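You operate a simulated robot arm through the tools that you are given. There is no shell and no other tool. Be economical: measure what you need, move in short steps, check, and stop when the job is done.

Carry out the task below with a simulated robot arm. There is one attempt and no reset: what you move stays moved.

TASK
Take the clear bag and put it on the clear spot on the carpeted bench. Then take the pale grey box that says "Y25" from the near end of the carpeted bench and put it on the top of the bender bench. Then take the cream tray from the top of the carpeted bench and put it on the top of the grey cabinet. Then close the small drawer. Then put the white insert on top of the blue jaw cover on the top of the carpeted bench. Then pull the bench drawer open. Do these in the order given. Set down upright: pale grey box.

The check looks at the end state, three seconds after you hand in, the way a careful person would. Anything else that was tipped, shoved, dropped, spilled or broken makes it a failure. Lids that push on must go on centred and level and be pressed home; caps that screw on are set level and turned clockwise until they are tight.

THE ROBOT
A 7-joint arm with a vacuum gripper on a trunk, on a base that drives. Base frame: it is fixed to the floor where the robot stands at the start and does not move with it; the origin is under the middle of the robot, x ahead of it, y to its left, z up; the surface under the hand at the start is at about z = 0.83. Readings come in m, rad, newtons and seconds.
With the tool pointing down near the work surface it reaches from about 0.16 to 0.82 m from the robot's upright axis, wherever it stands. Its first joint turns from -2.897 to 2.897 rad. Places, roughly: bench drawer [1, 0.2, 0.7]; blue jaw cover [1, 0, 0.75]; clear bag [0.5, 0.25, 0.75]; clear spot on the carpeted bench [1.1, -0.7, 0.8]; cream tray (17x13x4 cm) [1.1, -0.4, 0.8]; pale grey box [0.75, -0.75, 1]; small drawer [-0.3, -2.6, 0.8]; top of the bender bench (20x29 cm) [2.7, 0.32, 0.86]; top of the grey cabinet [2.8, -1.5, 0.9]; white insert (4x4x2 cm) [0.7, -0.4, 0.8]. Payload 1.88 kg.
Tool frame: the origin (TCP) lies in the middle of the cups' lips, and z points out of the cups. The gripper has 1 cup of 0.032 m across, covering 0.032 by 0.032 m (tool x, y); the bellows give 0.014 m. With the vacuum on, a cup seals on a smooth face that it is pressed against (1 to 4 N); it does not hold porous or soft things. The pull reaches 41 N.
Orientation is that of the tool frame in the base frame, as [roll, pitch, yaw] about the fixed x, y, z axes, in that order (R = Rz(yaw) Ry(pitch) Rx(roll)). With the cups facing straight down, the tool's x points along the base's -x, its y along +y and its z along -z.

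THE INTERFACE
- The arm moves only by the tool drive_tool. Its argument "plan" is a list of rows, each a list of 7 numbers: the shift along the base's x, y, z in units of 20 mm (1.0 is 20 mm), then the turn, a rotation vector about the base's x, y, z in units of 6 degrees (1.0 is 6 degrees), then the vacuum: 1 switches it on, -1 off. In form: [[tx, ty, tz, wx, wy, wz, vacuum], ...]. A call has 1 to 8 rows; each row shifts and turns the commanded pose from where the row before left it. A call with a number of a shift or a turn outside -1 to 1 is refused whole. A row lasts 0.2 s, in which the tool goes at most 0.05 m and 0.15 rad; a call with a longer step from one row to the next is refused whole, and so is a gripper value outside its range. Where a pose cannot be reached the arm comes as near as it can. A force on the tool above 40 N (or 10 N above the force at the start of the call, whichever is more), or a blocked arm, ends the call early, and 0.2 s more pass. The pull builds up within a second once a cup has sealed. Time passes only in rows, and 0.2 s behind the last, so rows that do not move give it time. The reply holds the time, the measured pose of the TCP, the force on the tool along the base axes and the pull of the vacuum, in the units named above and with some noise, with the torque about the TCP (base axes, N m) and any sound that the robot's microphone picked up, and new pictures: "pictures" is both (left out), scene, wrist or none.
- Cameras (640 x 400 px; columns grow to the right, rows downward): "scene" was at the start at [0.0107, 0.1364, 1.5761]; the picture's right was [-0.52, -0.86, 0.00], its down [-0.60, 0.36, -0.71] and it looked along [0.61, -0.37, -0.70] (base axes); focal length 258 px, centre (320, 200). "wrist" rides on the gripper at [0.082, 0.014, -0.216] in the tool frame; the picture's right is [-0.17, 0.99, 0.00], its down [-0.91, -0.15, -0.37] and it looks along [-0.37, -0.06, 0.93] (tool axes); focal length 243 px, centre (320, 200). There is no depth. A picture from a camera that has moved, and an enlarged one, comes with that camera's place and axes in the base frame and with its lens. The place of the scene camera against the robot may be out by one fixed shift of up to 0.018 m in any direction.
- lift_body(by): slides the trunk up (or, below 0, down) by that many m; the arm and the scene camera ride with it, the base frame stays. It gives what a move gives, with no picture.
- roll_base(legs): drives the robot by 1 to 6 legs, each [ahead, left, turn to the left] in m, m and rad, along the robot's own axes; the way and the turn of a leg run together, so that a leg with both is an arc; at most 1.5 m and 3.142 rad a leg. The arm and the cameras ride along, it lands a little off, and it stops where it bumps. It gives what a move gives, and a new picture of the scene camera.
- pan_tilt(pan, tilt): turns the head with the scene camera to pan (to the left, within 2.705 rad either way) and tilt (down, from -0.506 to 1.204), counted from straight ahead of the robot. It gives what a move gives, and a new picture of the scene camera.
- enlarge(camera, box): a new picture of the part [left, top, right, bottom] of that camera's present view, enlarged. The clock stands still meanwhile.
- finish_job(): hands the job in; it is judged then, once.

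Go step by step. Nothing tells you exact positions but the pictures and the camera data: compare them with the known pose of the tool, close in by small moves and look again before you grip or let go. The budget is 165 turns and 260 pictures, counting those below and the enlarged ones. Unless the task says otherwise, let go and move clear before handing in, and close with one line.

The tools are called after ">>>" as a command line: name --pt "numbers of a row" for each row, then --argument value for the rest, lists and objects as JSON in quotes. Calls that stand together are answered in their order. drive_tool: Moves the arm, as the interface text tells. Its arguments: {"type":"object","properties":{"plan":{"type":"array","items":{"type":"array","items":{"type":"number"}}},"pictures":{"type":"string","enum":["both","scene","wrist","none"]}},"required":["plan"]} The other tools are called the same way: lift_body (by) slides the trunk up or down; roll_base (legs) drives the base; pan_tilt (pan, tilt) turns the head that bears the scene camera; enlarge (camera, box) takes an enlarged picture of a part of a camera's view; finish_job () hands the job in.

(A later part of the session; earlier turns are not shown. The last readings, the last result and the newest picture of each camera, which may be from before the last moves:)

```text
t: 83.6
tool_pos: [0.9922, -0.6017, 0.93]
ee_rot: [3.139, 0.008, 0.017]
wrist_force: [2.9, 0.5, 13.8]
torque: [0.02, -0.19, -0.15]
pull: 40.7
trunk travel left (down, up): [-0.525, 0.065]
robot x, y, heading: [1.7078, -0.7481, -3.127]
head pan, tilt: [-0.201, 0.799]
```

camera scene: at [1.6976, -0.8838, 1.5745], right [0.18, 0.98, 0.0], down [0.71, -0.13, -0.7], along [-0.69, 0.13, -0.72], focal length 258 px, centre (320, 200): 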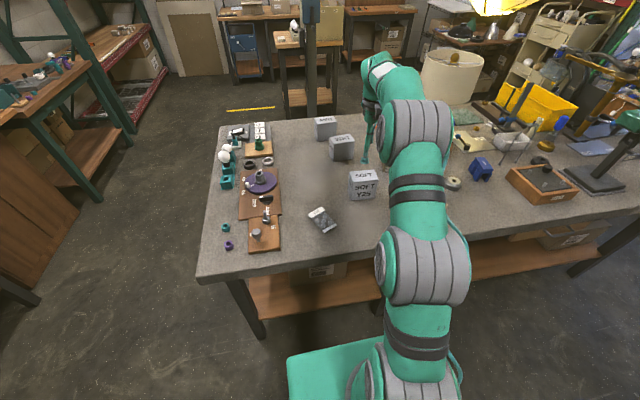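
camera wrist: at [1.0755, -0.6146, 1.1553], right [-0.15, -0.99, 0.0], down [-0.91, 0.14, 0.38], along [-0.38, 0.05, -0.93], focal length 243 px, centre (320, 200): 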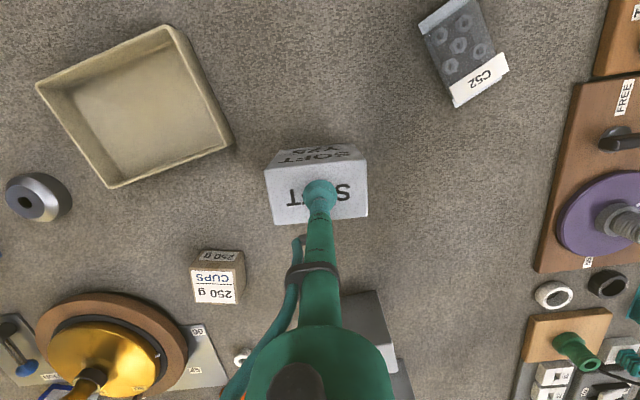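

It sealed. I'm lifting the box.

>>> drive_tool --pt "0 0 0.3 0 0 0 1" --pt "0 0 0.5 0 0 0 1" --pt "0 0 0.7 0 0 0 1" --pt "0 0 1 0 0 0 1" --pt "0 0 1 0 0 0 1" --pt "0 0 1 0 0 0 1" --pt "0 0 1 0 0 0 1" --pt "0 0 1 0 0 0 1" --pictures "none"

>>> drive_tool --pt "0 0 1 0 0 0 1" --pt "1 0 1 0 0 0 1" --pt "1 0 1 0 0 0 1" --pt "1 0 1 0 0 0 1" --pt "1 0 1 0 0 0 1" --pt "1 0 1 0 0 0 1" --pt "1 0 1 0 0 0 1" --pt "1 0 0 0 0 0 1" --pictures "none"

>>> drive_tool --pt "1 -0.5 0 0 0 0 1" --pt "1 -0.5 0 0 0 0 1" --pt "1 -0.5 0 0 0 0 1" --pt "1 -0.5 0 0 0 0 1" --pt "1 -0.5 0 0 0 0 1" --pt "1 -0.5 0 0 0 0 1" --pt "1 -0.5 0 0 0 0 1" --pt "1 -0.5 0 0 0 0 1" --pictures "wrist"

```text
t: 85.4
tool_pos: [0.9926, -0.6031, 1.0543]
ee_rot: [3.138, 0.003, 0.015]
wrist_force: [-0.2, 0.3, -2.0]
torque: [-0.01, -0.01, 0.03]
pull: 40.8
trunk travel left (down, up): [-0.525, 0.065]
robot x, y, heading: [1.7176, -0.7508, -3.124]
head pan, tilt: [-0.201, 0.799]
```

```text
t: 87.2
tool_pos: [1.1324, -0.5986, 1.1964]
ee_rot: [3.14, 0.004, 0.017]
wrist_force: [-1.0, -0.3, -2.1]
torque: [-0.04, -0.02, -0.01]
pull: 40.5
trunk travel left (down, up): [-0.525, 0.065]
robot x, y, heading: [1.7122, -0.7507, -3.125]
head pan, tilt: [-0.201, 0.799]
```

```text
t: 89.0
tool_pos: [1.2928, -0.6812, 1.1947]
ee_rot: [3.139, 0.005, 0.019]
wrist_force: [-0.1, -0.7, -1.1]
torque: [-0.01, 0.0, 0.01]
pull: 40.7
trunk travel left (down, up): [-0.525, 0.065]
robot x, y, heading: [1.714, -0.7495, -3.12]
head pan, tilt: [-0.201, 0.799]
camera wrist: at [1.3763, -0.6937, 1.4101], right [-0.15, -0.99, 0.0], down [-0.91, 0.14, 0.38], along [-0.38, 0.05, -0.93], focal length 243 px, centre (320, 200)
```

wrist: 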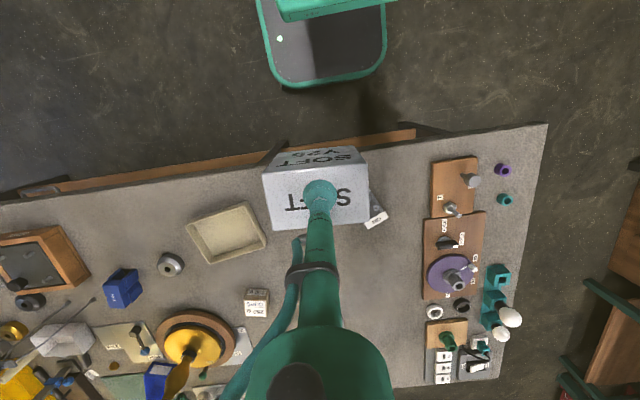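

Now I'm backing off, turning around, and sliding toward the bender bench.

>>> roll_base --legs '[[-0.2, 0, 0], [0, 0, 3.125], [0, 1.05, 0]]'

>>> pan_tilt --pan 0.3 --tilt 0.75

```text
t: 102.9
tool_pos: [2.3226, 0.2032, 1.1951]
ee_rot: [3.139, 0.005, 3.139]
wrist_force: [-0.1, -0.5, -1.1]
torque: [0.0, 0.02, 0.0]
pull: 40.2
trunk travel left (down, up): [-0.525, 0.065]
robot x, y, heading: [1.9028, 0.2854, 0.002]
head pan, tilt: [-0.201, 0.799]
camera scene: at [1.9233, 0.4445, 1.5745], right [-0.2, -0.98, 0.0], down [-0.7, 0.14, -0.7], along [0.68, -0.14, -0.72], focal length 258 px, centre (320, 200)
```

scene: 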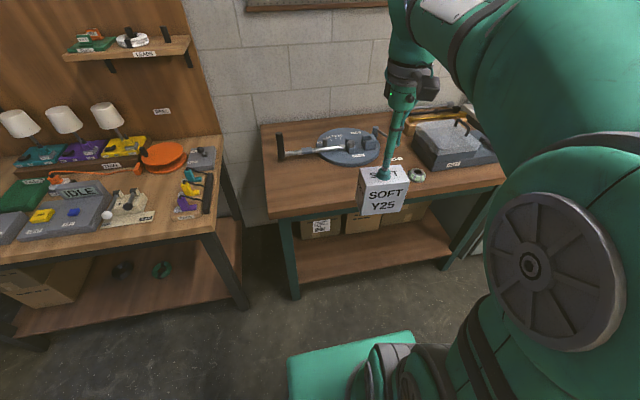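

```text
t: 103.8
tool_pos: [2.3215, 0.204, 1.1945]
ee_rot: [3.139, 0.005, 3.139]
wrist_force: [-0.5, 0.7, -1.9]
torque: [-0.02, 0.0, 0.01]
pull: 41.2
trunk travel left (down, up): [-0.525, 0.065]
robot x, y, heading: [1.9046, 0.2832, -0.001]
head pan, tilt: [0.3, 0.75]
camera scene: at [1.9235, 0.485, 1.5785], right [0.29, -0.96, 0.0], down [-0.65, -0.2, -0.73], along [0.7, 0.21, -0.68], focal length 258 px, centre (320, 200)
```

scene: 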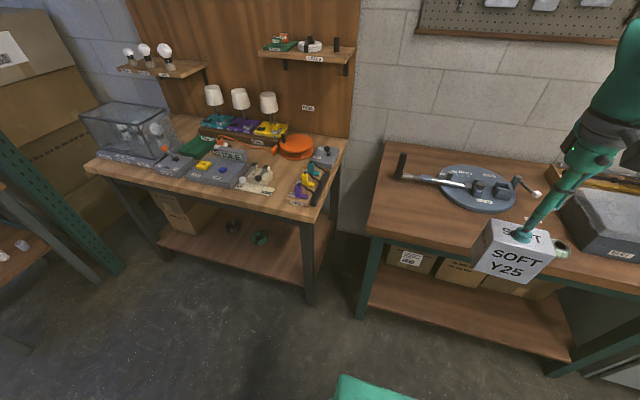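

The free area on the bender bench is left-front, about (2.70,0.32). I'm moving closer and positioning over it.

>>> roll_base --legs '[[0.22, 0, 0]]'

>>> drive_tool --pt "1 1 0 0 0 0 1" --pt "1 1 0 0 0 0 1" --pt "1 1 -0.5 0 0 0 1" --pt "1 1 -0.5 0 0 0 1" --pt "1 1 -0.5 0 0 0 1" --pt "1 1 -0.5 0 0 0 1" --pt "1 0 -0.5 0 0 0 1" --pt "1 0 -0.5 0 0 0 1" --pictures "both"

```text
t: 105.5
tool_pos: [2.5409, 0.2071, 1.1959]
ee_rot: [3.14, 0.005, -3.139]
wrist_force: [-0.6, 0.4, -1.4]
torque: [0.02, 0.0, 0.01]
pull: 40.6
trunk travel left (down, up): [-0.525, 0.065]
robot x, y, heading: [2.122, 0.2823, 0.003]
head pan, tilt: [0.3, 0.75]
camera scene: at [2.1418, 0.4853, 1.5785], right [0.3, -0.95, 0.0], down [-0.65, -0.2, -0.73], along [0.7, 0.22, -0.68], focal length 258 px, centre (320, 200)
```

scene: 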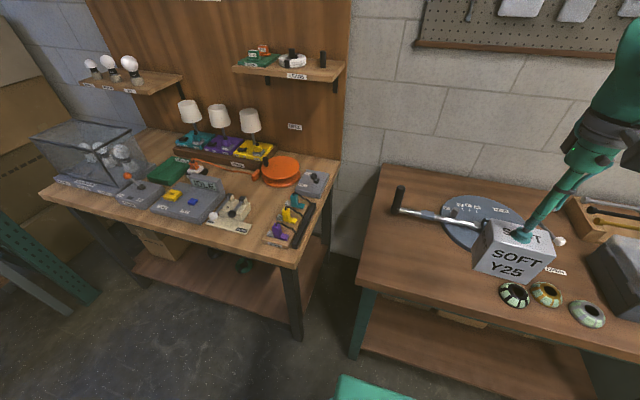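

```text
t: 107.3
tool_pos: [2.7025, 0.3278, 1.1354]
ee_rot: [3.14, 0.003, -3.14]
wrist_force: [0.7, 0.1, -1.6]
torque: [0.0, 0.06, 0.02]
pull: 40.2
trunk travel left (down, up): [-0.525, 0.065]
robot x, y, heading: [2.1239, 0.2824, 0.005]
head pan, tilt: [0.3, 0.75]
camera scene: at [2.1416, 0.4853, 1.5786], right [0.3, -0.95, 0.0], down [-0.65, -0.2, -0.73], along [0.7, 0.22, -0.68], focal length 258 px, centre (320, 200)
camera wrist: at [2.6186, 0.3395, 1.3511], right [0.16, 0.99, 0.0], down [0.91, -0.15, 0.38], along [0.37, -0.06, -0.93], focal length 243 px, centre (320, 200)
```

scene: 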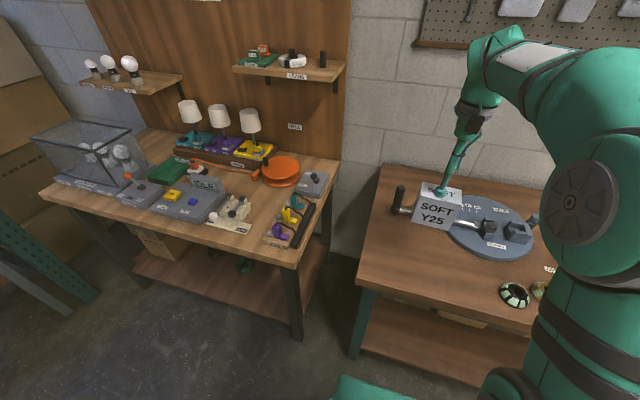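
wrist: 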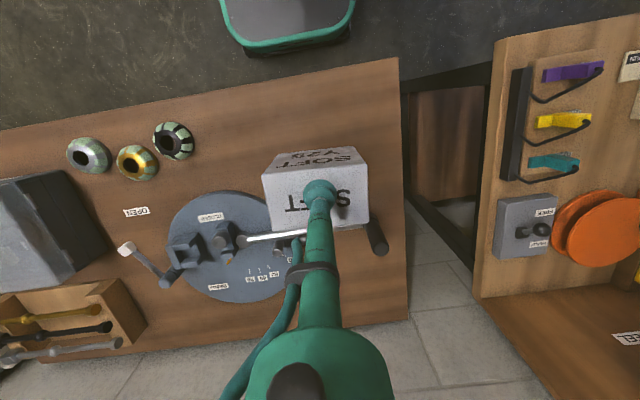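

The handle lies at x ≈ 2.87 and the front edge at x ≈ 2.57, so x ≈ 2.71 fits. I'm descending in stages.

>>> drive_tool --pt "0.2 0 -1 0 0 0 1" --pt "0 0 -1 0 0 0 1" --pt "0 0 -1 0 0 0 1" --pt "0 0 -1 0 0 0 1" --pt "0 0 -1 0 0 0 1" --pt "0 0 -1 0 0 0 1" --pictures "both"

```text
t: 108.7
tool_pos: [2.707, 0.3244, 1.0133]
ee_rot: [3.14, 0.005, -3.139]
wrist_force: [-0.5, 0.2, -2.2]
torque: [0.0, 0.03, 0.03]
pull: 40.3
trunk travel left (down, up): [-0.525, 0.065]
robot x, y, heading: [2.1242, 0.2828, 0.004]
head pan, tilt: [0.3, 0.75]
camera scene: at [2.1417, 0.4853, 1.5786], right [0.3, -0.95, 0.0], down [-0.65, -0.2, -0.73], along [0.7, 0.22, -0.68], focal length 258 px, centre (320, 200)
camera wrist: at [2.6247, 0.3383, 1.229], right [0.16, 0.99, 0.0], down [0.91, -0.15, 0.38], along [0.37, -0.06, -0.93], focal length 243 px, centre (320, 200)
```

scene: 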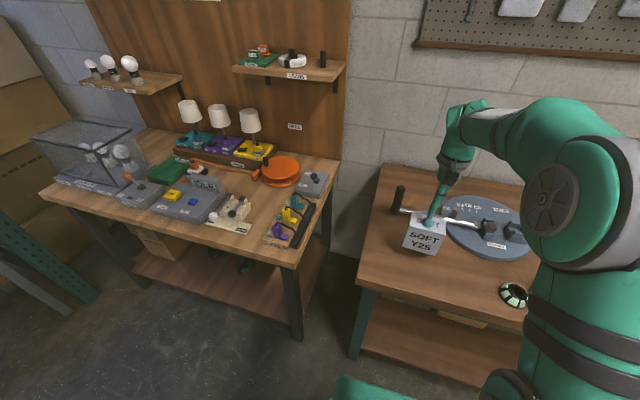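
wrist: 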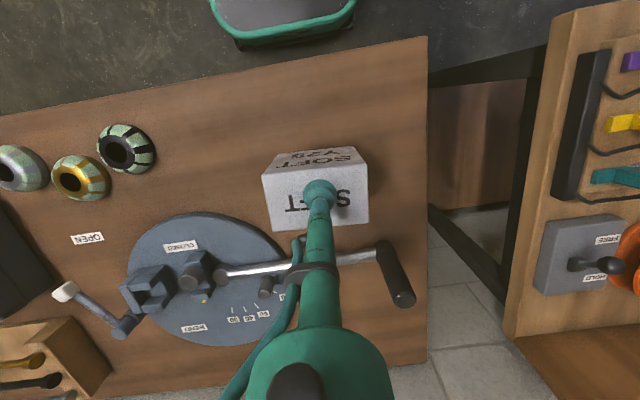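

>>> drive_tool --pt "0 0 -0.8 0 0 0 1" --pt "0 0 -0.5 0 0 0 1" --pt "0 0 -0.3 0 0 0 1" --pt "0 0 -0.25 0 0 0 1" --pictures "scene"

```text
t: 109.7
tool_pos: [2.7055, 0.3265, 0.9775]
ee_rot: [3.14, 0.006, -3.141]
wrist_force: [0.2, -0.3, -1.7]
torque: [-0.01, -0.01, 0.0]
pull: 40.9
trunk travel left (down, up): [-0.525, 0.065]
robot x, y, heading: [2.123, 0.2811, 0.006]
head pan, tilt: [0.3, 0.75]
camera scene: at [2.1416, 0.4854, 1.5785], right [0.3, -0.95, 0.0], down [-0.65, -0.2, -0.73], along [0.7, 0.22, -0.68], focal length 258 px, centre (320, 200)
```

scene: 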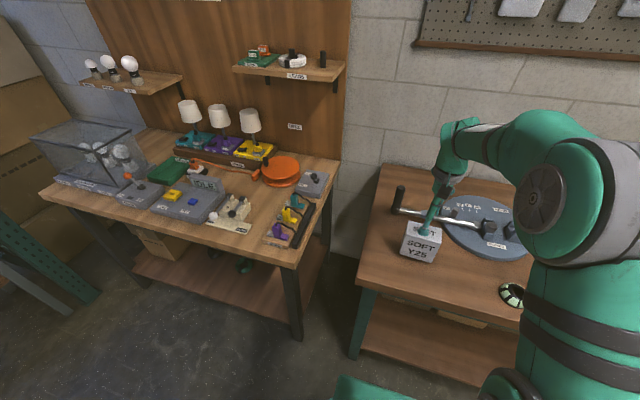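

>>> drive_tool --pt "0 0 -0.25 0 0 0 1" --pt "0 0 -0.25 0 0 0 1" --pt "0 0 -0.25 0 0 0 1" --pictures "none"

```text
t: 110.5
tool_pos: [2.7053, 0.3273, 0.9628]
ee_rot: [3.139, 0.003, -3.139]
wrist_force: [0.5, 0.0, -1.3]
torque: [0.02, 0.01, -0.02]
pull: 40.6
trunk travel left (down, up): [-0.525, 0.065]
robot x, y, heading: [2.1191, 0.2857, -0.003]
head pan, tilt: [0.3, 0.75]
```

>>> drive_tool --pt "0 0 -0.25 0 0 0 1" --pt "0 0 -0.2 0 0 0 1" --pt "0 0 -0.2 0 0 0 1" --pictures "none"

>>> enlarge --camera "scene" --box '[360, 180, 500, 300]'

```text
t: 111.3
tool_pos: [2.7066, 0.3283, 0.9548]
ee_rot: [3.139, 0.01, -3.139]
wrist_force: [-0.6, 4.7, 30.1]
torque: [-0.12, 0.07, -0.19]
pull: 41.1
trunk travel left (down, up): [-0.525, 0.065]
robot x, y, heading: [2.125, 0.2782, 0.004]
head pan, tilt: [0.3, 0.75]
```

```text
3.33 times, centred on (430, 240) of scene
camera zoom: at [2.1391, 0.4857, 1.5789], right [0.3, -0.95, 0.0], down [-0.65, -0.2, -0.73], along [0.7, 0.22, -0.68], focal length 862 px, centre (-47, 67)
```

zoom: 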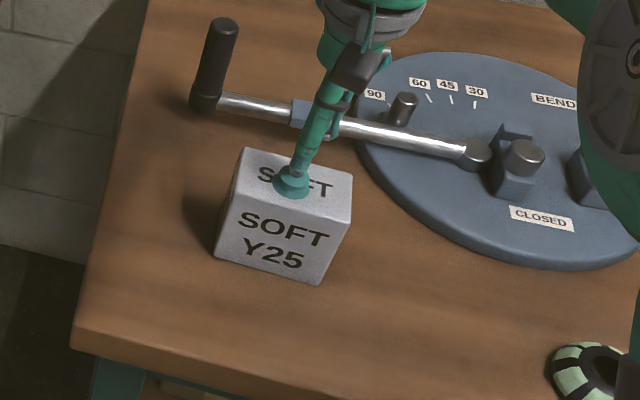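

The box is standing upright on the bench. I'm releasing and raising.

>>> drive_tool --pt "0 0 0.15 0 0 0 1" --pt "0 0 0.1 0 0 0 -1" --pt "0 0 0 0 0 0 -1" --pt "0 0 0 0 0 0 -1" --pt "0 0 0 0 0 0 -1" --pt "0 0 0.3 0 0 0 -1" --pt "0 0 1 0 0 0 -1" --pt "0 0 1 0 0 0 -1" --pictures "none"

>>> drive_tool --pt "0 0 1 0 0 0 -1" --pt "0 0 1 0 0 0 -1" --pt "0 0 1 0 0 0 -1" --pt "0 0 1 0 0 0 -1" --pt "-1 -1 1 0 0 0 -1" --pt "-1 -1 1 0 0 0 -1" --pt "-1 -1 1 0 0 0 -1" --pt "-1 -1 1 0 0 0 -1" --pictures "scene"

```text
t: 113.1
tool_pos: [2.7059, 0.3269, 1.003]
ee_rot: [3.14, 0.005, -3.14]
wrist_force: [0.5, 0.6, -0.1]
torque: [-0.03, -0.01, -0.01]
pull: 0.0
trunk travel left (down, up): [-0.525, 0.065]
robot x, y, heading: [2.1223, 0.28, 0.005]
head pan, tilt: [0.3, 0.75]
```

```text
t: 114.9
tool_pos: [2.6254, 0.2471, 1.1615]
ee_rot: [-3.141, 0.007, -3.139]
wrist_force: [0.0, -0.6, 0.5]
torque: [-0.02, 0.03, 0.02]
pull: 0.1
trunk travel left (down, up): [-0.525, 0.065]
robot x, y, heading: [2.1229, 0.282, 0.005]
head pan, tilt: [0.3, 0.75]
camera scene: at [2.1415, 0.4854, 1.5785], right [0.3, -0.95, 0.0], down [-0.65, -0.2, -0.73], along [0.7, 0.22, -0.68], focal length 258 px, centre (320, 200)
```

scene: 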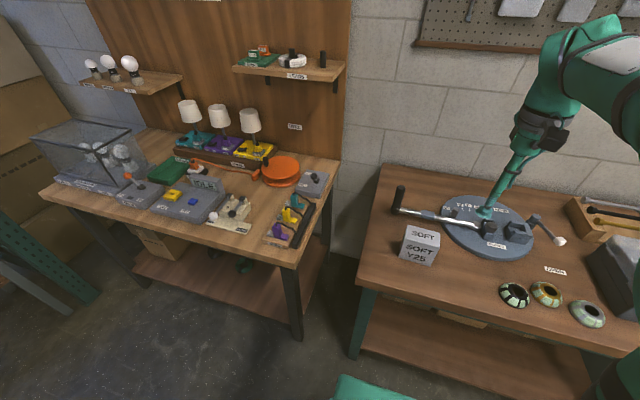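

The box is placed well. Next is the tray: I'm turning back to face the carpeted bench.

>>> roll_base --legs '[[-0.22, 0, 0], [0, 0, 3.137], [0.2, 0.6, 0]]'

>>> pan_tilt --pan -0.35 --tilt 0.85

```text
t: 127.1
tool_pos: [1.2206, -0.3038, 1.1618]
ee_rot: [3.14, 0.005, 0.035]
wrist_force: [-0.2, 0.2, 0.2]
torque: [0.01, 0.0, 0.02]
pull: 0.0
trunk travel left (down, up): [-0.525, 0.065]
robot x, y, heading: [1.724, -0.3234, -3.101]
head pan, tilt: [0.3, 0.75]
camera scene: at [1.7133, -0.4973, 1.5785], right [-0.33, 0.94, 0.0], down [0.64, 0.23, -0.73], along [-0.69, -0.24, -0.68], focal length 258 px, centre (320, 200)
```

scene: 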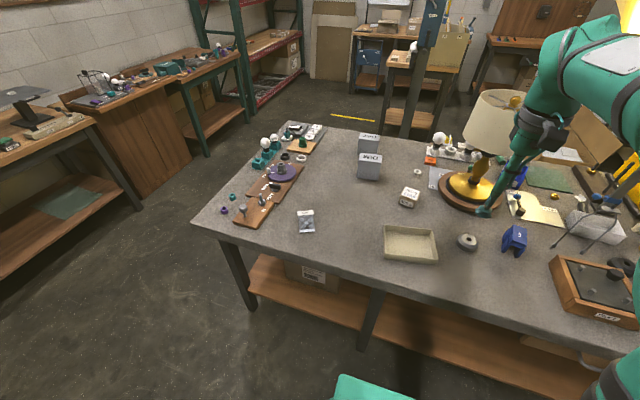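

```text
t: 128.1
tool_pos: [1.2206, -0.3043, 1.1615]
ee_rot: [3.14, 0.005, 0.036]
wrist_force: [-0.2, -0.4, -0.6]
torque: [0.03, -0.03, 0.02]
pull: 0.0
trunk travel left (down, up): [-0.525, 0.065]
robot x, y, heading: [1.722, -0.3198, -3.104]
head pan, tilt: [-0.351, 0.85]
camera scene: at [1.7171, -0.4458, 1.5705], right [0.31, 0.95, 0.0], down [0.71, -0.23, -0.66], along [-0.63, 0.2, -0.75], focal length 258 px, centre (320, 200)
```

scene: 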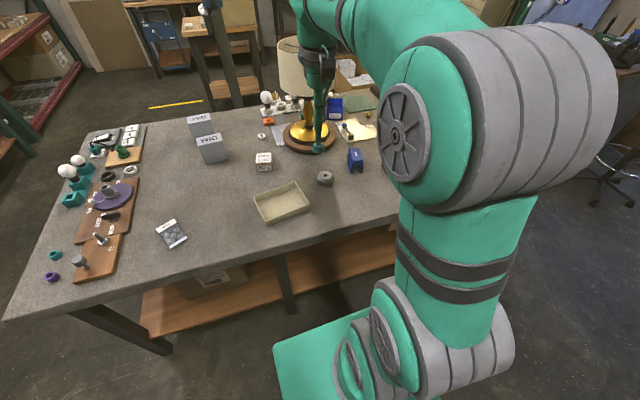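

The tray centre is at about (1.07,-0.39). I'm moving over it.

>>> drive_tool --pt "-1 -1 0 0 0 0 -1" --pt "-1 -1 -1 0 0 0 -1" --pt "-1 -1 -1 0 0 0 -1" --pt "-1 -1 -1 0 0 0 -1" --pt "-1 -0.3 -1 0 0 0 -1" --pt "-1 0 -1 0 0 0 -1" --pt "-1 0 -1 0 0 0 -1" --pt "-0.5 0 -1 0 0 0 -1" --pictures "wrist"

```text
t: 129.9
tool_pos: [1.0692, -0.3892, 1.021]
ee_rot: [3.139, 0.005, 0.037]
wrist_force: [0.8, -0.1, -0.3]
torque: [-0.02, 0.03, -0.03]
pull: 0.1
trunk travel left (down, up): [-0.525, 0.065]
robot x, y, heading: [1.7242, -0.3243, -3.106]
head pan, tilt: [-0.351, 0.85]
camera wrist: at [1.1529, -0.4013, 1.2361], right [-0.13, -0.99, 0.0], down [-0.92, 0.12, 0.38], along [-0.38, 0.05, -0.93], focal length 243 px, centre (320, 200)
```

wrist: 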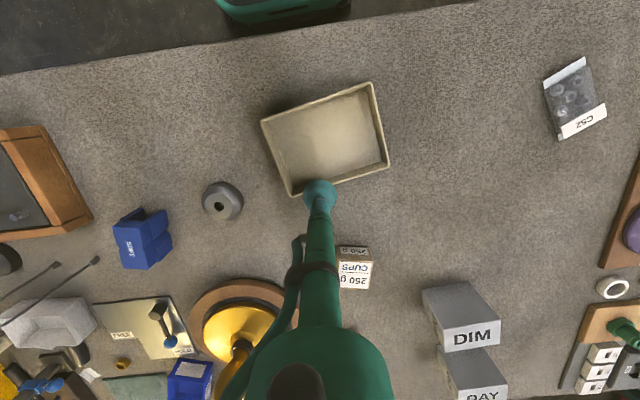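

>>> drive_tool --pt "1 -0.85 -1 0 0 0 -1" --pt "0.1 0 -1 0 0 0 -1" --pt "0 0 -1 0 0 0 -1" --pt "0 0 -1 0 0 0 -1" --pt "0 0 -1 0 0 0 -1" --pictures "wrist"

```text
t: 131.1
tool_pos: [1.0922, -0.4082, 0.9199]
ee_rot: [3.137, 0.006, 0.035]
wrist_force: [0.3, 0.2, -0.4]
torque: [0.03, -0.01, -0.01]
pull: 0.0
trunk travel left (down, up): [-0.525, 0.065]
robot x, y, heading: [1.7253, -0.3186, -3.104]
head pan, tilt: [-0.351, 0.85]
camera wrist: at [1.1759, -0.4184, 1.1354], right [-0.13, -0.99, 0.0], down [-0.92, 0.12, 0.38], along [-0.38, 0.05, -0.93], focal length 243 px, centre (320, 200)
```

wrist: 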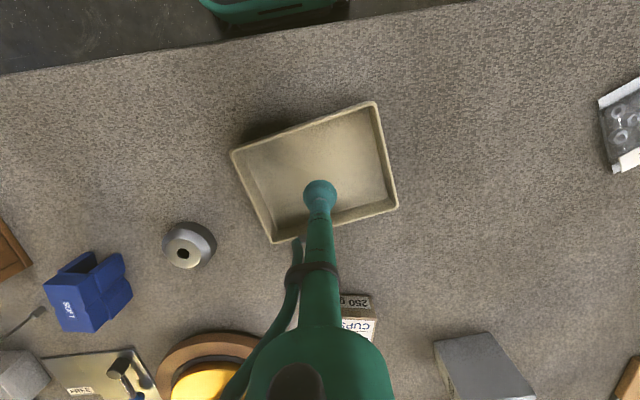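

The cup is centred over the tray floor. I'm descending with the vacuum on.

>>> drive_tool --pt "0 0.2 -1 0 0 0 1" --pt "0 0 -1 0 0 0 1" --pt "0 0 -0.7 0 0 0 1" --pt "0 0 -0.3 0 0 0 1" --pt "0 0 -0.3 0 0 0 1" --pt "0 0 -0.25 0 0 0 1" --pt "0 0 0 0 0 0 1" --pictures "none"

```text
t: 132.7
tool_pos: [1.0914, -0.4039, 0.8508]
ee_rot: [3.139, 0.005, 0.034]
wrist_force: [-0.4, -0.1, 0.5]
torque: [0.01, 0.0, 0.0]
pull: 0.1
trunk travel left (down, up): [-0.525, 0.065]
robot x, y, heading: [1.7264, -0.3244, -3.107]
head pan, tilt: [-0.351, 0.85]
```

>>> drive_tool --pt "0 0 -0.25 0 0 0 1" --pt "0 0 -0.25 0 0 0 1" --pt "0 0 -0.25 0 0 0 1" --pt "0 0 -0.2 0 0 0 1" --pt "0 0 0 0 0 0 1" --pictures "none"

```text
t: 133.9
tool_pos: [1.0942, -0.4033, 0.8328]
ee_rot: [3.139, 0.008, 0.034]
wrist_force: [12.1, 4.6, 14.1]
torque: [0.04, -0.09, 0.04]
pull: 40.5
trunk travel left (down, up): [-0.525, 0.065]
robot x, y, heading: [1.7268, -0.3235, -3.108]
head pan, tilt: [-0.351, 0.85]
```

It sealed. I'm lifting the tray and retracting.

>>> drive_tool --pt "0 0 0.3 0 0 0 1" --pt "0 0 0.5 0 0 0 1" --pt "0 0 0.7 0 0 0 1" --pt "0 0 1 0 0 0 1" --pt "0 0 1 0 0 0 1" --pt "0 0 1 0 0 0 1" --pt "0 0 1 0 0 0 1" --pt "0 0 1 0 0 0 1" --pictures "wrist"

>>> drive_tool --pt "1 0 1 0 0 0 1" --pt "1 0 1 0 0 0 1" --pt "1 0 1 0 0 0 1" --pt "1 0 1 0 0 0 1" --pt "1 0 1 0 0 0 1" --pt "1 0 1 0 0 0 1" --pt "1 0 1 0 0 0 1" --pt "1 0 1 0 0 0 1" --pictures "none"

>>> roll_base --legs '[[-0.2, 0, 0], [0, 0, 3.1], [0, -1.1, 0]]'

>>> pan_tilt --pan 0.1 --tilt 0.7

```text
t: 135.7
tool_pos: [1.0891, -0.4042, 0.9624]
ee_rot: [3.141, 0.005, 0.034]
wrist_force: [-0.1, -0.1, -3.6]
torque: [0.0, -0.03, 0.04]
pull: 40.6
trunk travel left (down, up): [-0.525, 0.065]
robot x, y, heading: [1.7279, -0.3239, -3.109]
head pan, tilt: [-0.351, 0.85]
camera wrist: at [1.173, -0.4159, 1.1779], right [-0.13, -0.99, 0.0], down [-0.92, 0.12, 0.38], along [-0.38, 0.05, -0.93], focal length 243 px, centre (320, 200)
```

wrist: 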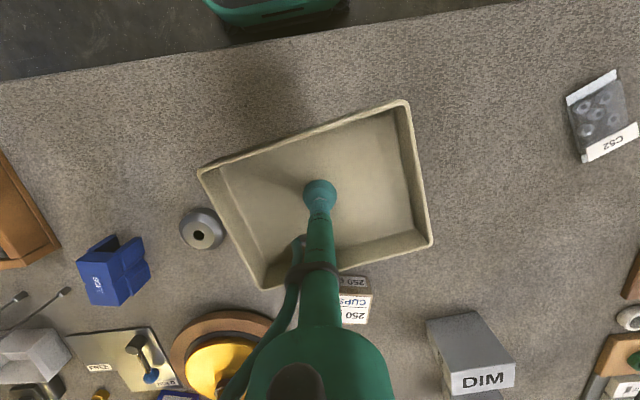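

```text
t: 137.5
tool_pos: [1.2518, -0.4048, 1.1257]
ee_rot: [3.139, 0.005, 0.034]
wrist_force: [-0.6, 0.8, -3.2]
torque: [-0.02, -0.01, 0.02]
pull: 40.8
trunk travel left (down, up): [-0.525, 0.065]
robot x, y, heading: [1.7298, -0.3231, -3.106]
head pan, tilt: [-0.351, 0.85]
```

```text
t: 151.6
tool_pos: [2.4064, -1.3509, 1.1252]
ee_rot: [-3.141, 0.005, 3.132]
wrist_force: [0.8, 0.5, -3.2]
torque: [-0.02, 0.01, 0.01]
pull: 40.9
trunk travel left (down, up): [-0.525, 0.065]
robot x, y, heading: [1.93, -1.4128, -0.009]
head pan, tilt: [-0.351, 0.85]
camera scene: at [1.946, -1.2581, 1.5705], right [-0.35, -0.94, 0.0], down [-0.7, 0.26, -0.66], along [0.62, -0.23, -0.75], focal length 258 px, centre (320, 200)
```

scene: 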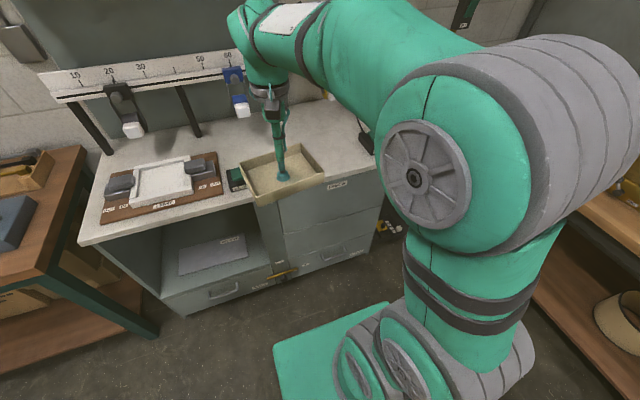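

```text
t: 152.5
tool_pos: [2.4059, -1.3507, 1.1251]
ee_rot: [3.14, 0.005, 3.133]
wrist_force: [0.3, 0.0, -2.7]
torque: [-0.07, 0.03, 0.0]
pull: 41.1
trunk travel left (down, up): [-0.525, 0.065]
robot x, y, heading: [1.9297, -1.4091, -0.009]
head pan, tilt: [0.099, 0.7]
camera scene: at [1.9574, -1.2229, 1.5828], right [0.09, -1.0, 0.0], down [-0.64, -0.06, -0.76], along [0.76, 0.07, -0.64], focal length 258 px, centre (320, 200)
```

scene: 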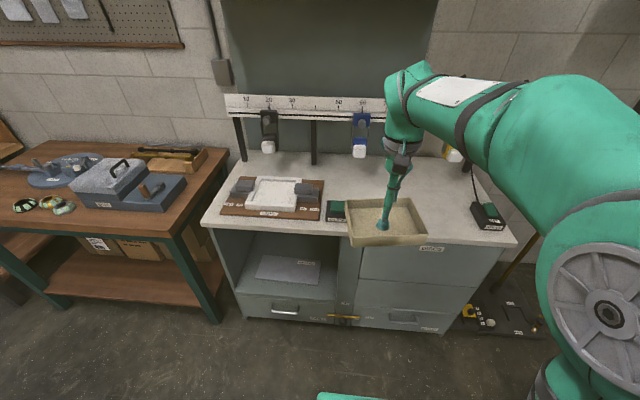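

The clear area on the cabinet top is around (2.79,-1.50), between the green block and the black block. I'm driving in.

>>> roll_base --legs '[[0.2, -0.1, 0]]'

>>> drive_tool --pt "1 -0.7 0 0 0 0 1" --pt "1 -0.7 0 0 0 0 1" --pt "1 -0.7 0 0 0 0 1" --pt "1 0 0 0 0 0 1" --pt "1 0 0 0 0 0 1" --pt "1 0 0 0 0 0 1" --pt "1 0 -0.5 0 0 0 1" --pt "1 0 -0.5 0 0 0 1" --pictures "both"

```text
t: 154.2
tool_pos: [2.6075, -1.4571, 1.1251]
ee_rot: [3.14, 0.004, 3.12]
wrist_force: [-0.6, -0.8, -2.9]
torque: [-0.05, 0.0, 0.04]
pull: 40.8
trunk travel left (down, up): [-0.525, 0.065]
robot x, y, heading: [2.1335, -1.5112, -0.017]
head pan, tilt: [0.099, 0.7]
camera scene: at [2.1593, -1.3245, 1.5828], right [0.08, -1.0, 0.0], down [-0.64, -0.05, -0.76], along [0.76, 0.06, -0.64], focal length 258 px, centre (320, 200)
```

scene: 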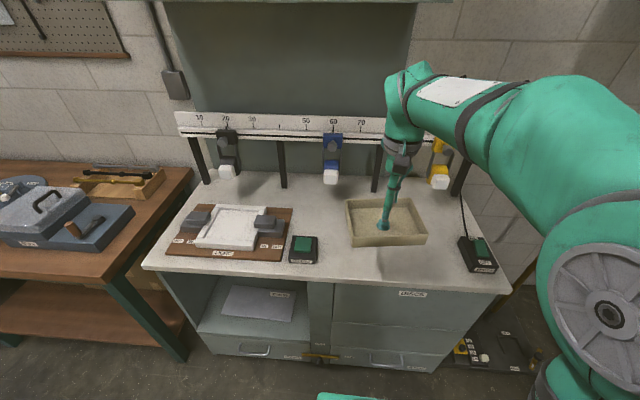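

```text
t: 156.0
tool_pos: [2.766, -1.4995, 1.1051]
ee_rot: [3.14, 0.006, 3.119]
wrist_force: [0.4, 0.2, -3.6]
torque: [0.02, -0.01, -0.02]
pull: 40.7
trunk travel left (down, up): [-0.525, 0.065]
robot x, y, heading: [2.1319, -1.5131, -0.022]
head pan, tilt: [0.099, 0.7]
camera scene: at [2.1593, -1.3245, 1.5828], right [0.08, -1.0, 0.0], down [-0.64, -0.05, -0.76], along [0.76, 0.06, -0.64], focal length 258 px, centre (320, 200)
camera wrist: at [2.6828, -1.485, 1.3204], right [0.19, 0.98, 0.0], down [0.91, -0.17, 0.38], along [0.37, -0.07, -0.93], focal length 243 px, centre (320, 200)
```

scene: 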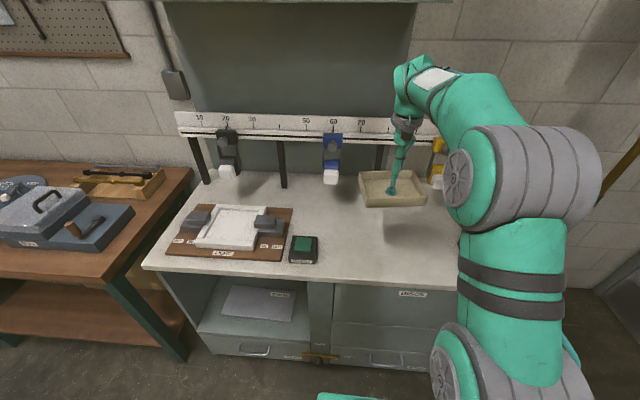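
wrist: 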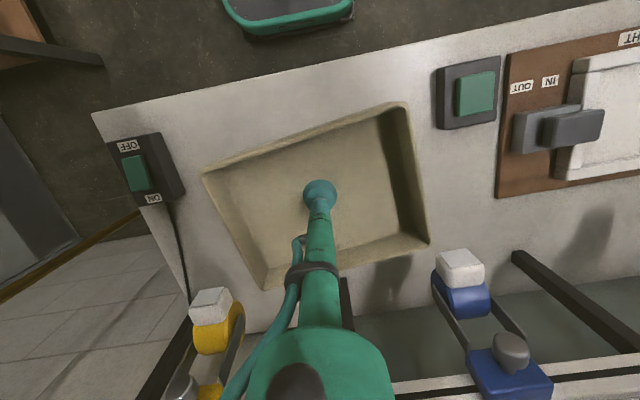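

The tray fits between the blocks. I'm lowering it.

>>> drive_tool --pt "-0.3 0 -1 0 0 0 1" --pt "0 0 -1 0 0 0 1" --pt "0 0 -1 0 0 0 1" --pt "0 0 -1 0 0 0 1" --pt "0 0 -1 0 0 0 1" --pt "0 0 -1 0 0 0 1" --pt "0 0 -1 0 0 0 1" --pt "0 0 -0.5 0 0 0 1" --pictures "both"

```text
t: 157.8
tool_pos: [2.7639, -1.5005, 0.9549]
ee_rot: [3.14, 0.002, 3.119]
wrist_force: [0.6, -0.9, -2.4]
torque: [0.0, 0.01, 0.01]
pull: 41.2
trunk travel left (down, up): [-0.525, 0.065]
robot x, y, heading: [2.1299, -1.5136, -0.017]
head pan, tilt: [0.099, 0.7]
camera scene: at [2.1593, -1.3245, 1.5828], right [0.08, -1.0, 0.0], down [-0.64, -0.05, -0.76], along [0.76, 0.06, -0.64], focal length 258 px, centre (320, 200)
camera wrist: at [2.6795, -1.4859, 1.171], right [0.19, 0.98, 0.0], down [0.91, -0.17, 0.38], along [0.37, -0.07, -0.93], focal length 243 px, centre (320, 200)
```

scene: 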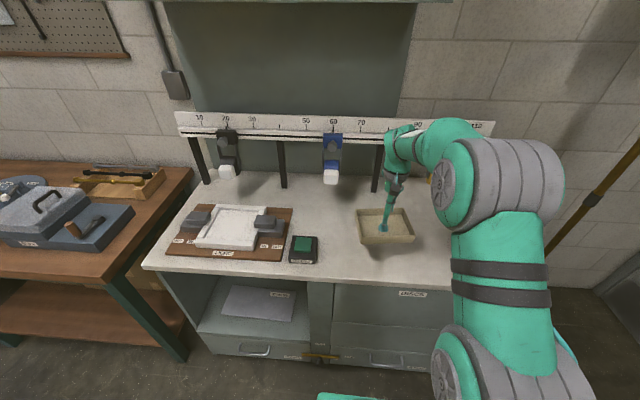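
wrist: 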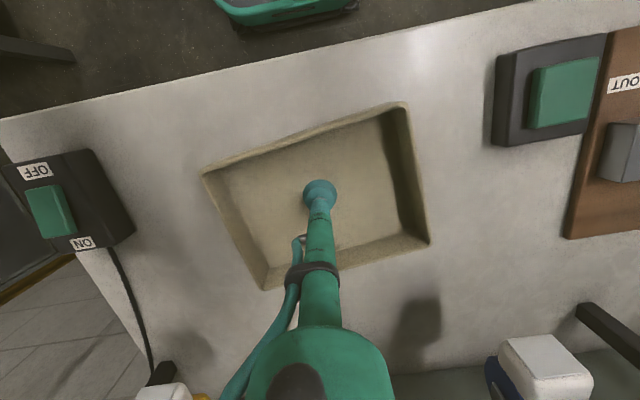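

>>> drive_tool --pt "0 0 -0.5 0 0 0 1" --pt "0 0 -0.5 0 0 0 1" --pt "0 0 -0.3 0 0 0 1" --pt "0 0 -0.3 0 0 0 1" --pt "0 0 -0.3 0 0 0 1" --pt "0 0 -0.3 0 0 0 1" --pictures "none"

```text
t: 159.2
tool_pos: [2.7606, -1.4978, 0.911]
ee_rot: [3.14, 0.004, 3.118]
wrist_force: [0.6, 0.1, -3.2]
torque: [-0.03, 0.02, 0.04]
pull: 40.5
trunk travel left (down, up): [-0.525, 0.065]
robot x, y, heading: [2.1287, -1.5118, -0.022]
head pan, tilt: [0.099, 0.7]
```

>>> drive_tool --pt "0 0 -0.25 0 0 0 1" --pt "0 0 -0.25 0 0 0 1" --pt "0 0 -0.25 0 0 0 1" --pictures "wrist"

```text
t: 160.0
tool_pos: [2.7616, -1.4993, 0.8965]
ee_rot: [3.141, 0.005, 3.119]
wrist_force: [-0.8, 0.0, -3.6]
torque: [0.0, -0.01, 0.01]
pull: 40.1
trunk travel left (down, up): [-0.525, 0.065]
robot x, y, heading: [2.1276, -1.5115, -0.021]
head pan, tilt: [0.099, 0.7]
camera wrist: at [2.6783, -1.485, 1.1123], right [0.19, 0.98, 0.0], down [0.91, -0.18, 0.38], along [0.37, -0.07, -0.93], focal length 243 px, centre (320, 200)
```

wrist: 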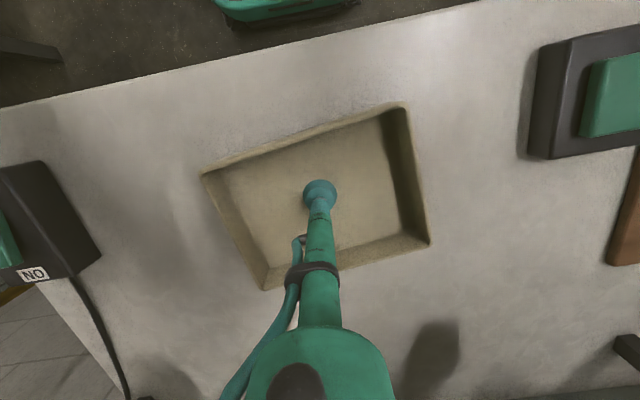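

>>> drive_tool --pt "0 0 -0.25 0 0 0 1" --pt "0 0 -0.25 0 0 0 1" --pt "0 0 -0.25 0 0 0 1" --pictures "none"

```text
t: 160.8
tool_pos: [2.763, -1.4994, 0.8817]
ee_rot: [3.139, 0.003, 3.117]
wrist_force: [0.4, -0.4, -4.2]
torque: [0.03, 0.02, -0.03]
pull: 40.6
trunk travel left (down, up): [-0.525, 0.065]
robot x, y, heading: [2.1296, -1.5113, -0.016]
head pan, tilt: [0.099, 0.7]
```

>>> drive_tool --pt "0 0 -0.25 0 0 0 1" --pt "0 0 -0.25 0 0 0 1" --pt "0 0 -0.25 0 0 0 1" --pictures "wrist"

```text
t: 161.6
tool_pos: [2.7624, -1.4999, 0.8666]
ee_rot: [3.14, 0.003, 3.12]
wrist_force: [-0.2, 0.8, -3.0]
torque: [-0.01, -0.02, 0.0]
pull: 41.2
trunk travel left (down, up): [-0.525, 0.065]
robot x, y, heading: [2.1276, -1.5139, -0.028]
head pan, tilt: [0.099, 0.7]
camera wrist: at [2.679, -1.4844, 1.0819], right [0.19, 0.98, 0.0], down [0.91, -0.18, 0.38], along [0.37, -0.07, -0.93], focal length 243 px, centre (320, 200)
```

wrist: 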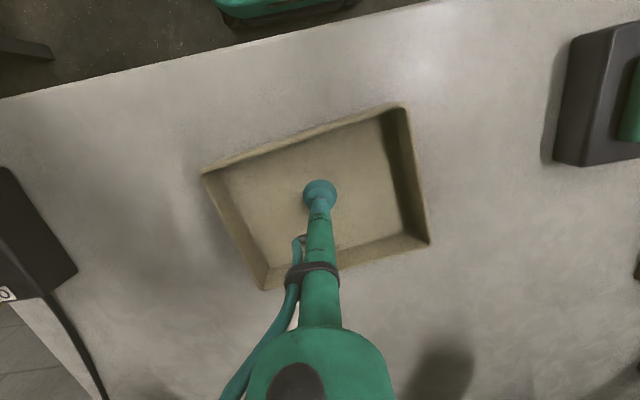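

>>> drive_tool --pt "0 0 -0.25 0 0 0 1" --pt "0 0 -0.25 0 0 0 1" --pt "0 0 -0.25 0 0 0 1" --pt "0 0 -0.25 0 0 0 1" --pictures "none"

>>> enlarge --camera "scene" --box '[280, 170, 480, 310]'

```text
t: 162.6
tool_pos: [2.7625, -1.4982, 0.8494]
ee_rot: [3.14, 0.012, 3.117]
wrist_force: [-6.1, -2.7, 33.8]
torque: [-0.01, -0.02, -0.15]
pull: 41.1
trunk travel left (down, up): [-0.525, 0.065]
robot x, y, heading: [2.1331, -1.5093, -0.022]
head pan, tilt: [0.099, 0.7]
```

```text
2.86 times, centred on (380, 240) of scene
camera zoom: at [2.156, -1.3248, 1.5831], right [0.08, -1.0, 0.0], down [-0.64, -0.05, -0.77], along [0.76, 0.06, -0.64], focal length 739 px, centre (149, 86)
```

zoom: 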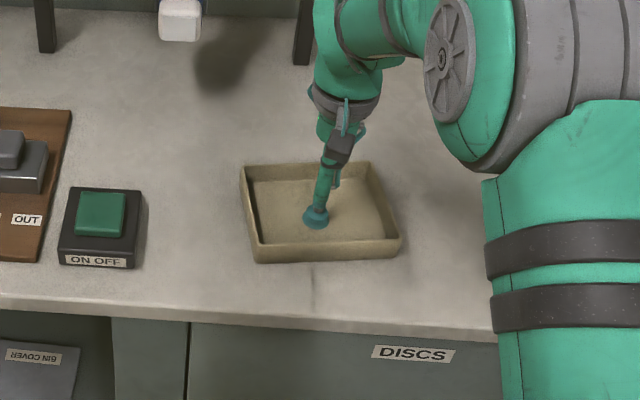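

It's down. I'm releasing and moving up.

>>> drive_tool --pt "0 0 0.15 0 0 0 1" --pt "0 0 0.1 0 0 0 -1" --pt "0 0 0 0 0 0 -1" --pt "0 0 0 0 0 0 -1" --pt "0 0 0 0 0 0 -1" --pt "0 0 0.3 0 0 0 -1" --pt "0 0 1 0 0 0 -1" --pt "0 0 1 0 0 0 -1" --pictures "none"

>>> drive_tool --pt "0 0 1 0 0 0 -1" --pt "0 0 1 0 0 0 -1" --pt "0 0 1 0 0 0 -1" --pt "-1 0 1 0 0 0 -1" --pt "-1 0 1 0 0 0 -1" --pt "-1 0 1 0 0 0 -1" --pt "-1 0 1 0 0 0 -1" --pt "-1 0 1 0 0 0 -1" --pictures "none"

>>> drive_tool --pt "-1 0 1 0 0 0 -1" --pt "-1 0 1 0 0 0 -1" --pt "-1 0 1 0 0 0 -1" --pt "-1 0 1 0 0 0 -1" --pt "-1 0 0 0 0 0 -1" --pt "-1 0 0 0 0 0 -1" --pt "-1 0 0 0 0 0 -1" --pt "-1 0 0 0 0 0 -1" --pictures "scene"

```text
t: 164.4
tool_pos: [2.7596, -1.499, 0.8962]
ee_rot: [3.14, 0.004, 3.119]
wrist_force: [-0.9, 0.2, 0.3]
torque: [0.02, -0.01, 0.03]
pull: 0.0
trunk travel left (down, up): [-0.525, 0.065]
robot x, y, heading: [2.1321, -1.5117, -0.019]
head pan, tilt: [0.099, 0.7]
```

```text
t: 166.2
tool_pos: [2.6593, -1.5006, 1.0577]
ee_rot: [3.139, 0.002, 3.119]
wrist_force: [-0.4, -0.3, 0.4]
torque: [0.01, 0.01, 0.01]
pull: 0.0
trunk travel left (down, up): [-0.525, 0.065]
robot x, y, heading: [2.1288, -1.5107, -0.021]
head pan, tilt: [0.099, 0.7]
```

```text
t: 168.0
tool_pos: [2.5002, -1.4993, 1.1386]
ee_rot: [3.139, 0.005, 3.118]
wrist_force: [-0.5, 0.2, 0.6]
torque: [0.0, 0.03, 0.04]
pull: 0.0
trunk travel left (down, up): [-0.525, 0.065]
robot x, y, heading: [2.1292, -1.5124, -0.019]
head pan, tilt: [0.099, 0.7]
camera scene: at [2.1589, -1.3245, 1.5828], right [0.08, -1.0, 0.0], down [-0.64, -0.05, -0.77], along [0.76, 0.06, -0.64], focal length 258 px, centre (320, 200)
```

scene: 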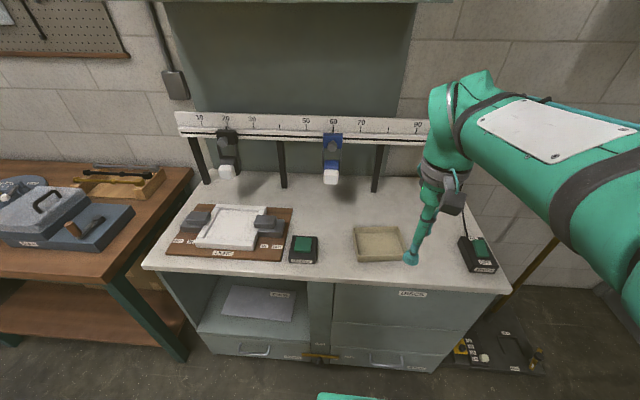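

The tray is placed. Next is the small drawer near (-0.3,-2.6): I'm driving there facing -y.

>>> roll_base --legs '[[-0.5, -0.3, 0], [0, 0, -1.55], [0, -1.0, 0], [0, -0.85, 0]]'

>>> pan_tilt --pan 0.3 --tilt 0.6

```text
t: 184.0
tool_pos: [-0.2271, -2.2454, 1.1372]
ee_rot: [3.139, 0.005, 1.602]
wrist_force: [0.0, -0.5, -0.3]
torque: [-0.02, -0.02, 0.05]
pull: 0.1
trunk travel left (down, up): [-0.525, 0.065]
robot x, y, heading: [-0.2568, -1.8715, -1.539]
head pan, tilt: [0.099, 0.7]
camera scene: at [-0.0835, -1.8796, 1.5828], right [-0.99, -0.13, 0.0], down [-0.09, 0.64, -0.76], along [0.1, -0.76, -0.64], focal length 258 px, centre (320, 200)
```

scene: 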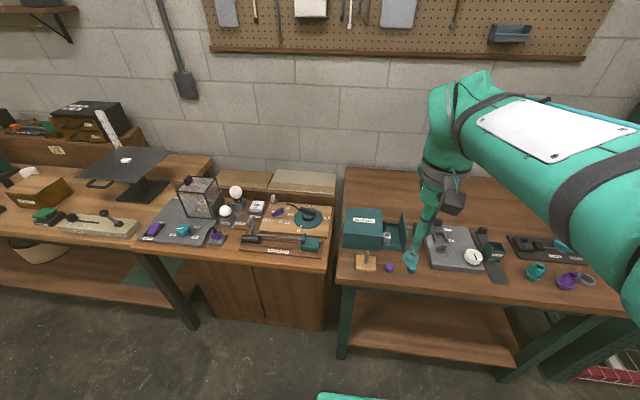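

```text
t: 184.8
tool_pos: [-0.2267, -2.2468, 1.1382]
ee_rot: [3.139, 0.004, 1.605]
wrist_force: [0.4, -0.2, 0.5]
torque: [0.01, -0.01, 0.03]
pull: 0.1
trunk travel left (down, up): [-0.525, 0.065]
robot x, y, heading: [-0.2563, -1.8749, -1.539]
head pan, tilt: [0.3, 0.6]
camera scene: at [-0.0659, -1.8789, 1.5914], right [-0.94, -0.33, 0.0], down [-0.18, 0.53, -0.82], along [0.27, -0.78, -0.57], focal length 258 px, centre (320, 200)
```

scene: 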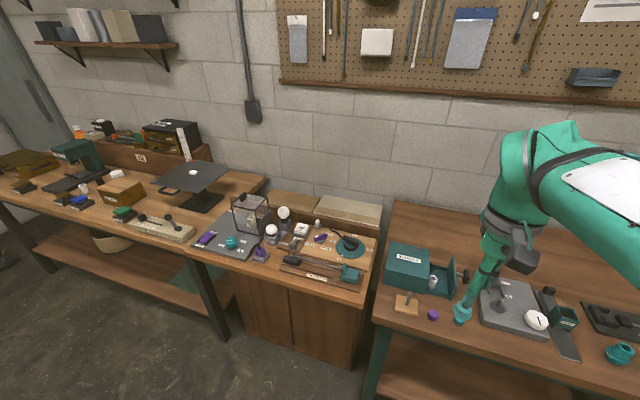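

>>> enlarge --camera "scene" --box '[370, 220, 510, 330]'

>>> enlarge --camera "wrist" --box '[160, 100, 480, 300]'

```text
3.64 times, centred on (440, 275) of scene
camera zoom: at [-0.0659, -1.8789, 1.5914], right [-0.94, -0.33, 0.0], down [-0.18, 0.53, -0.82], along [0.27, -0.78, -0.57], focal length 940 px, centre (-116, -73)
```

zoom: 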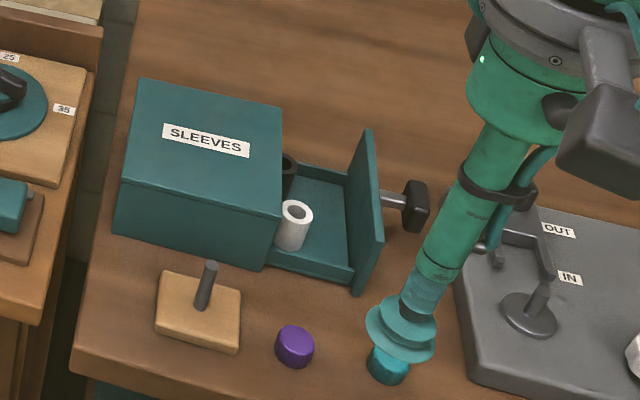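

```text
2.00 times, centred on (320, 200) of wrist
camera zoom: at [-0.2154, -2.1631, 1.3536], right [0.99, -0.13, 0.0], down [-0.12, -0.92, 0.38], along [-0.05, -0.38, -0.93], focal length 485 px, centre (320, 200)
```

zoom: 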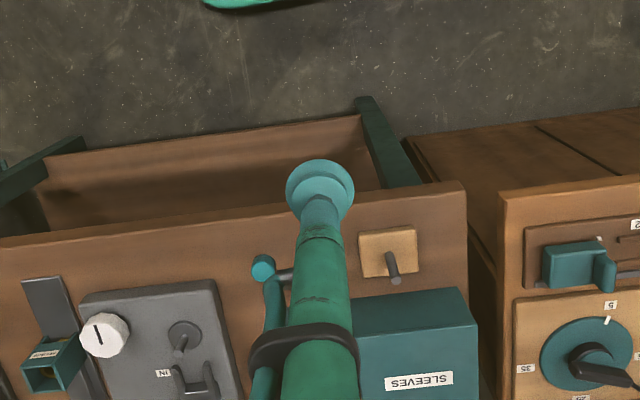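

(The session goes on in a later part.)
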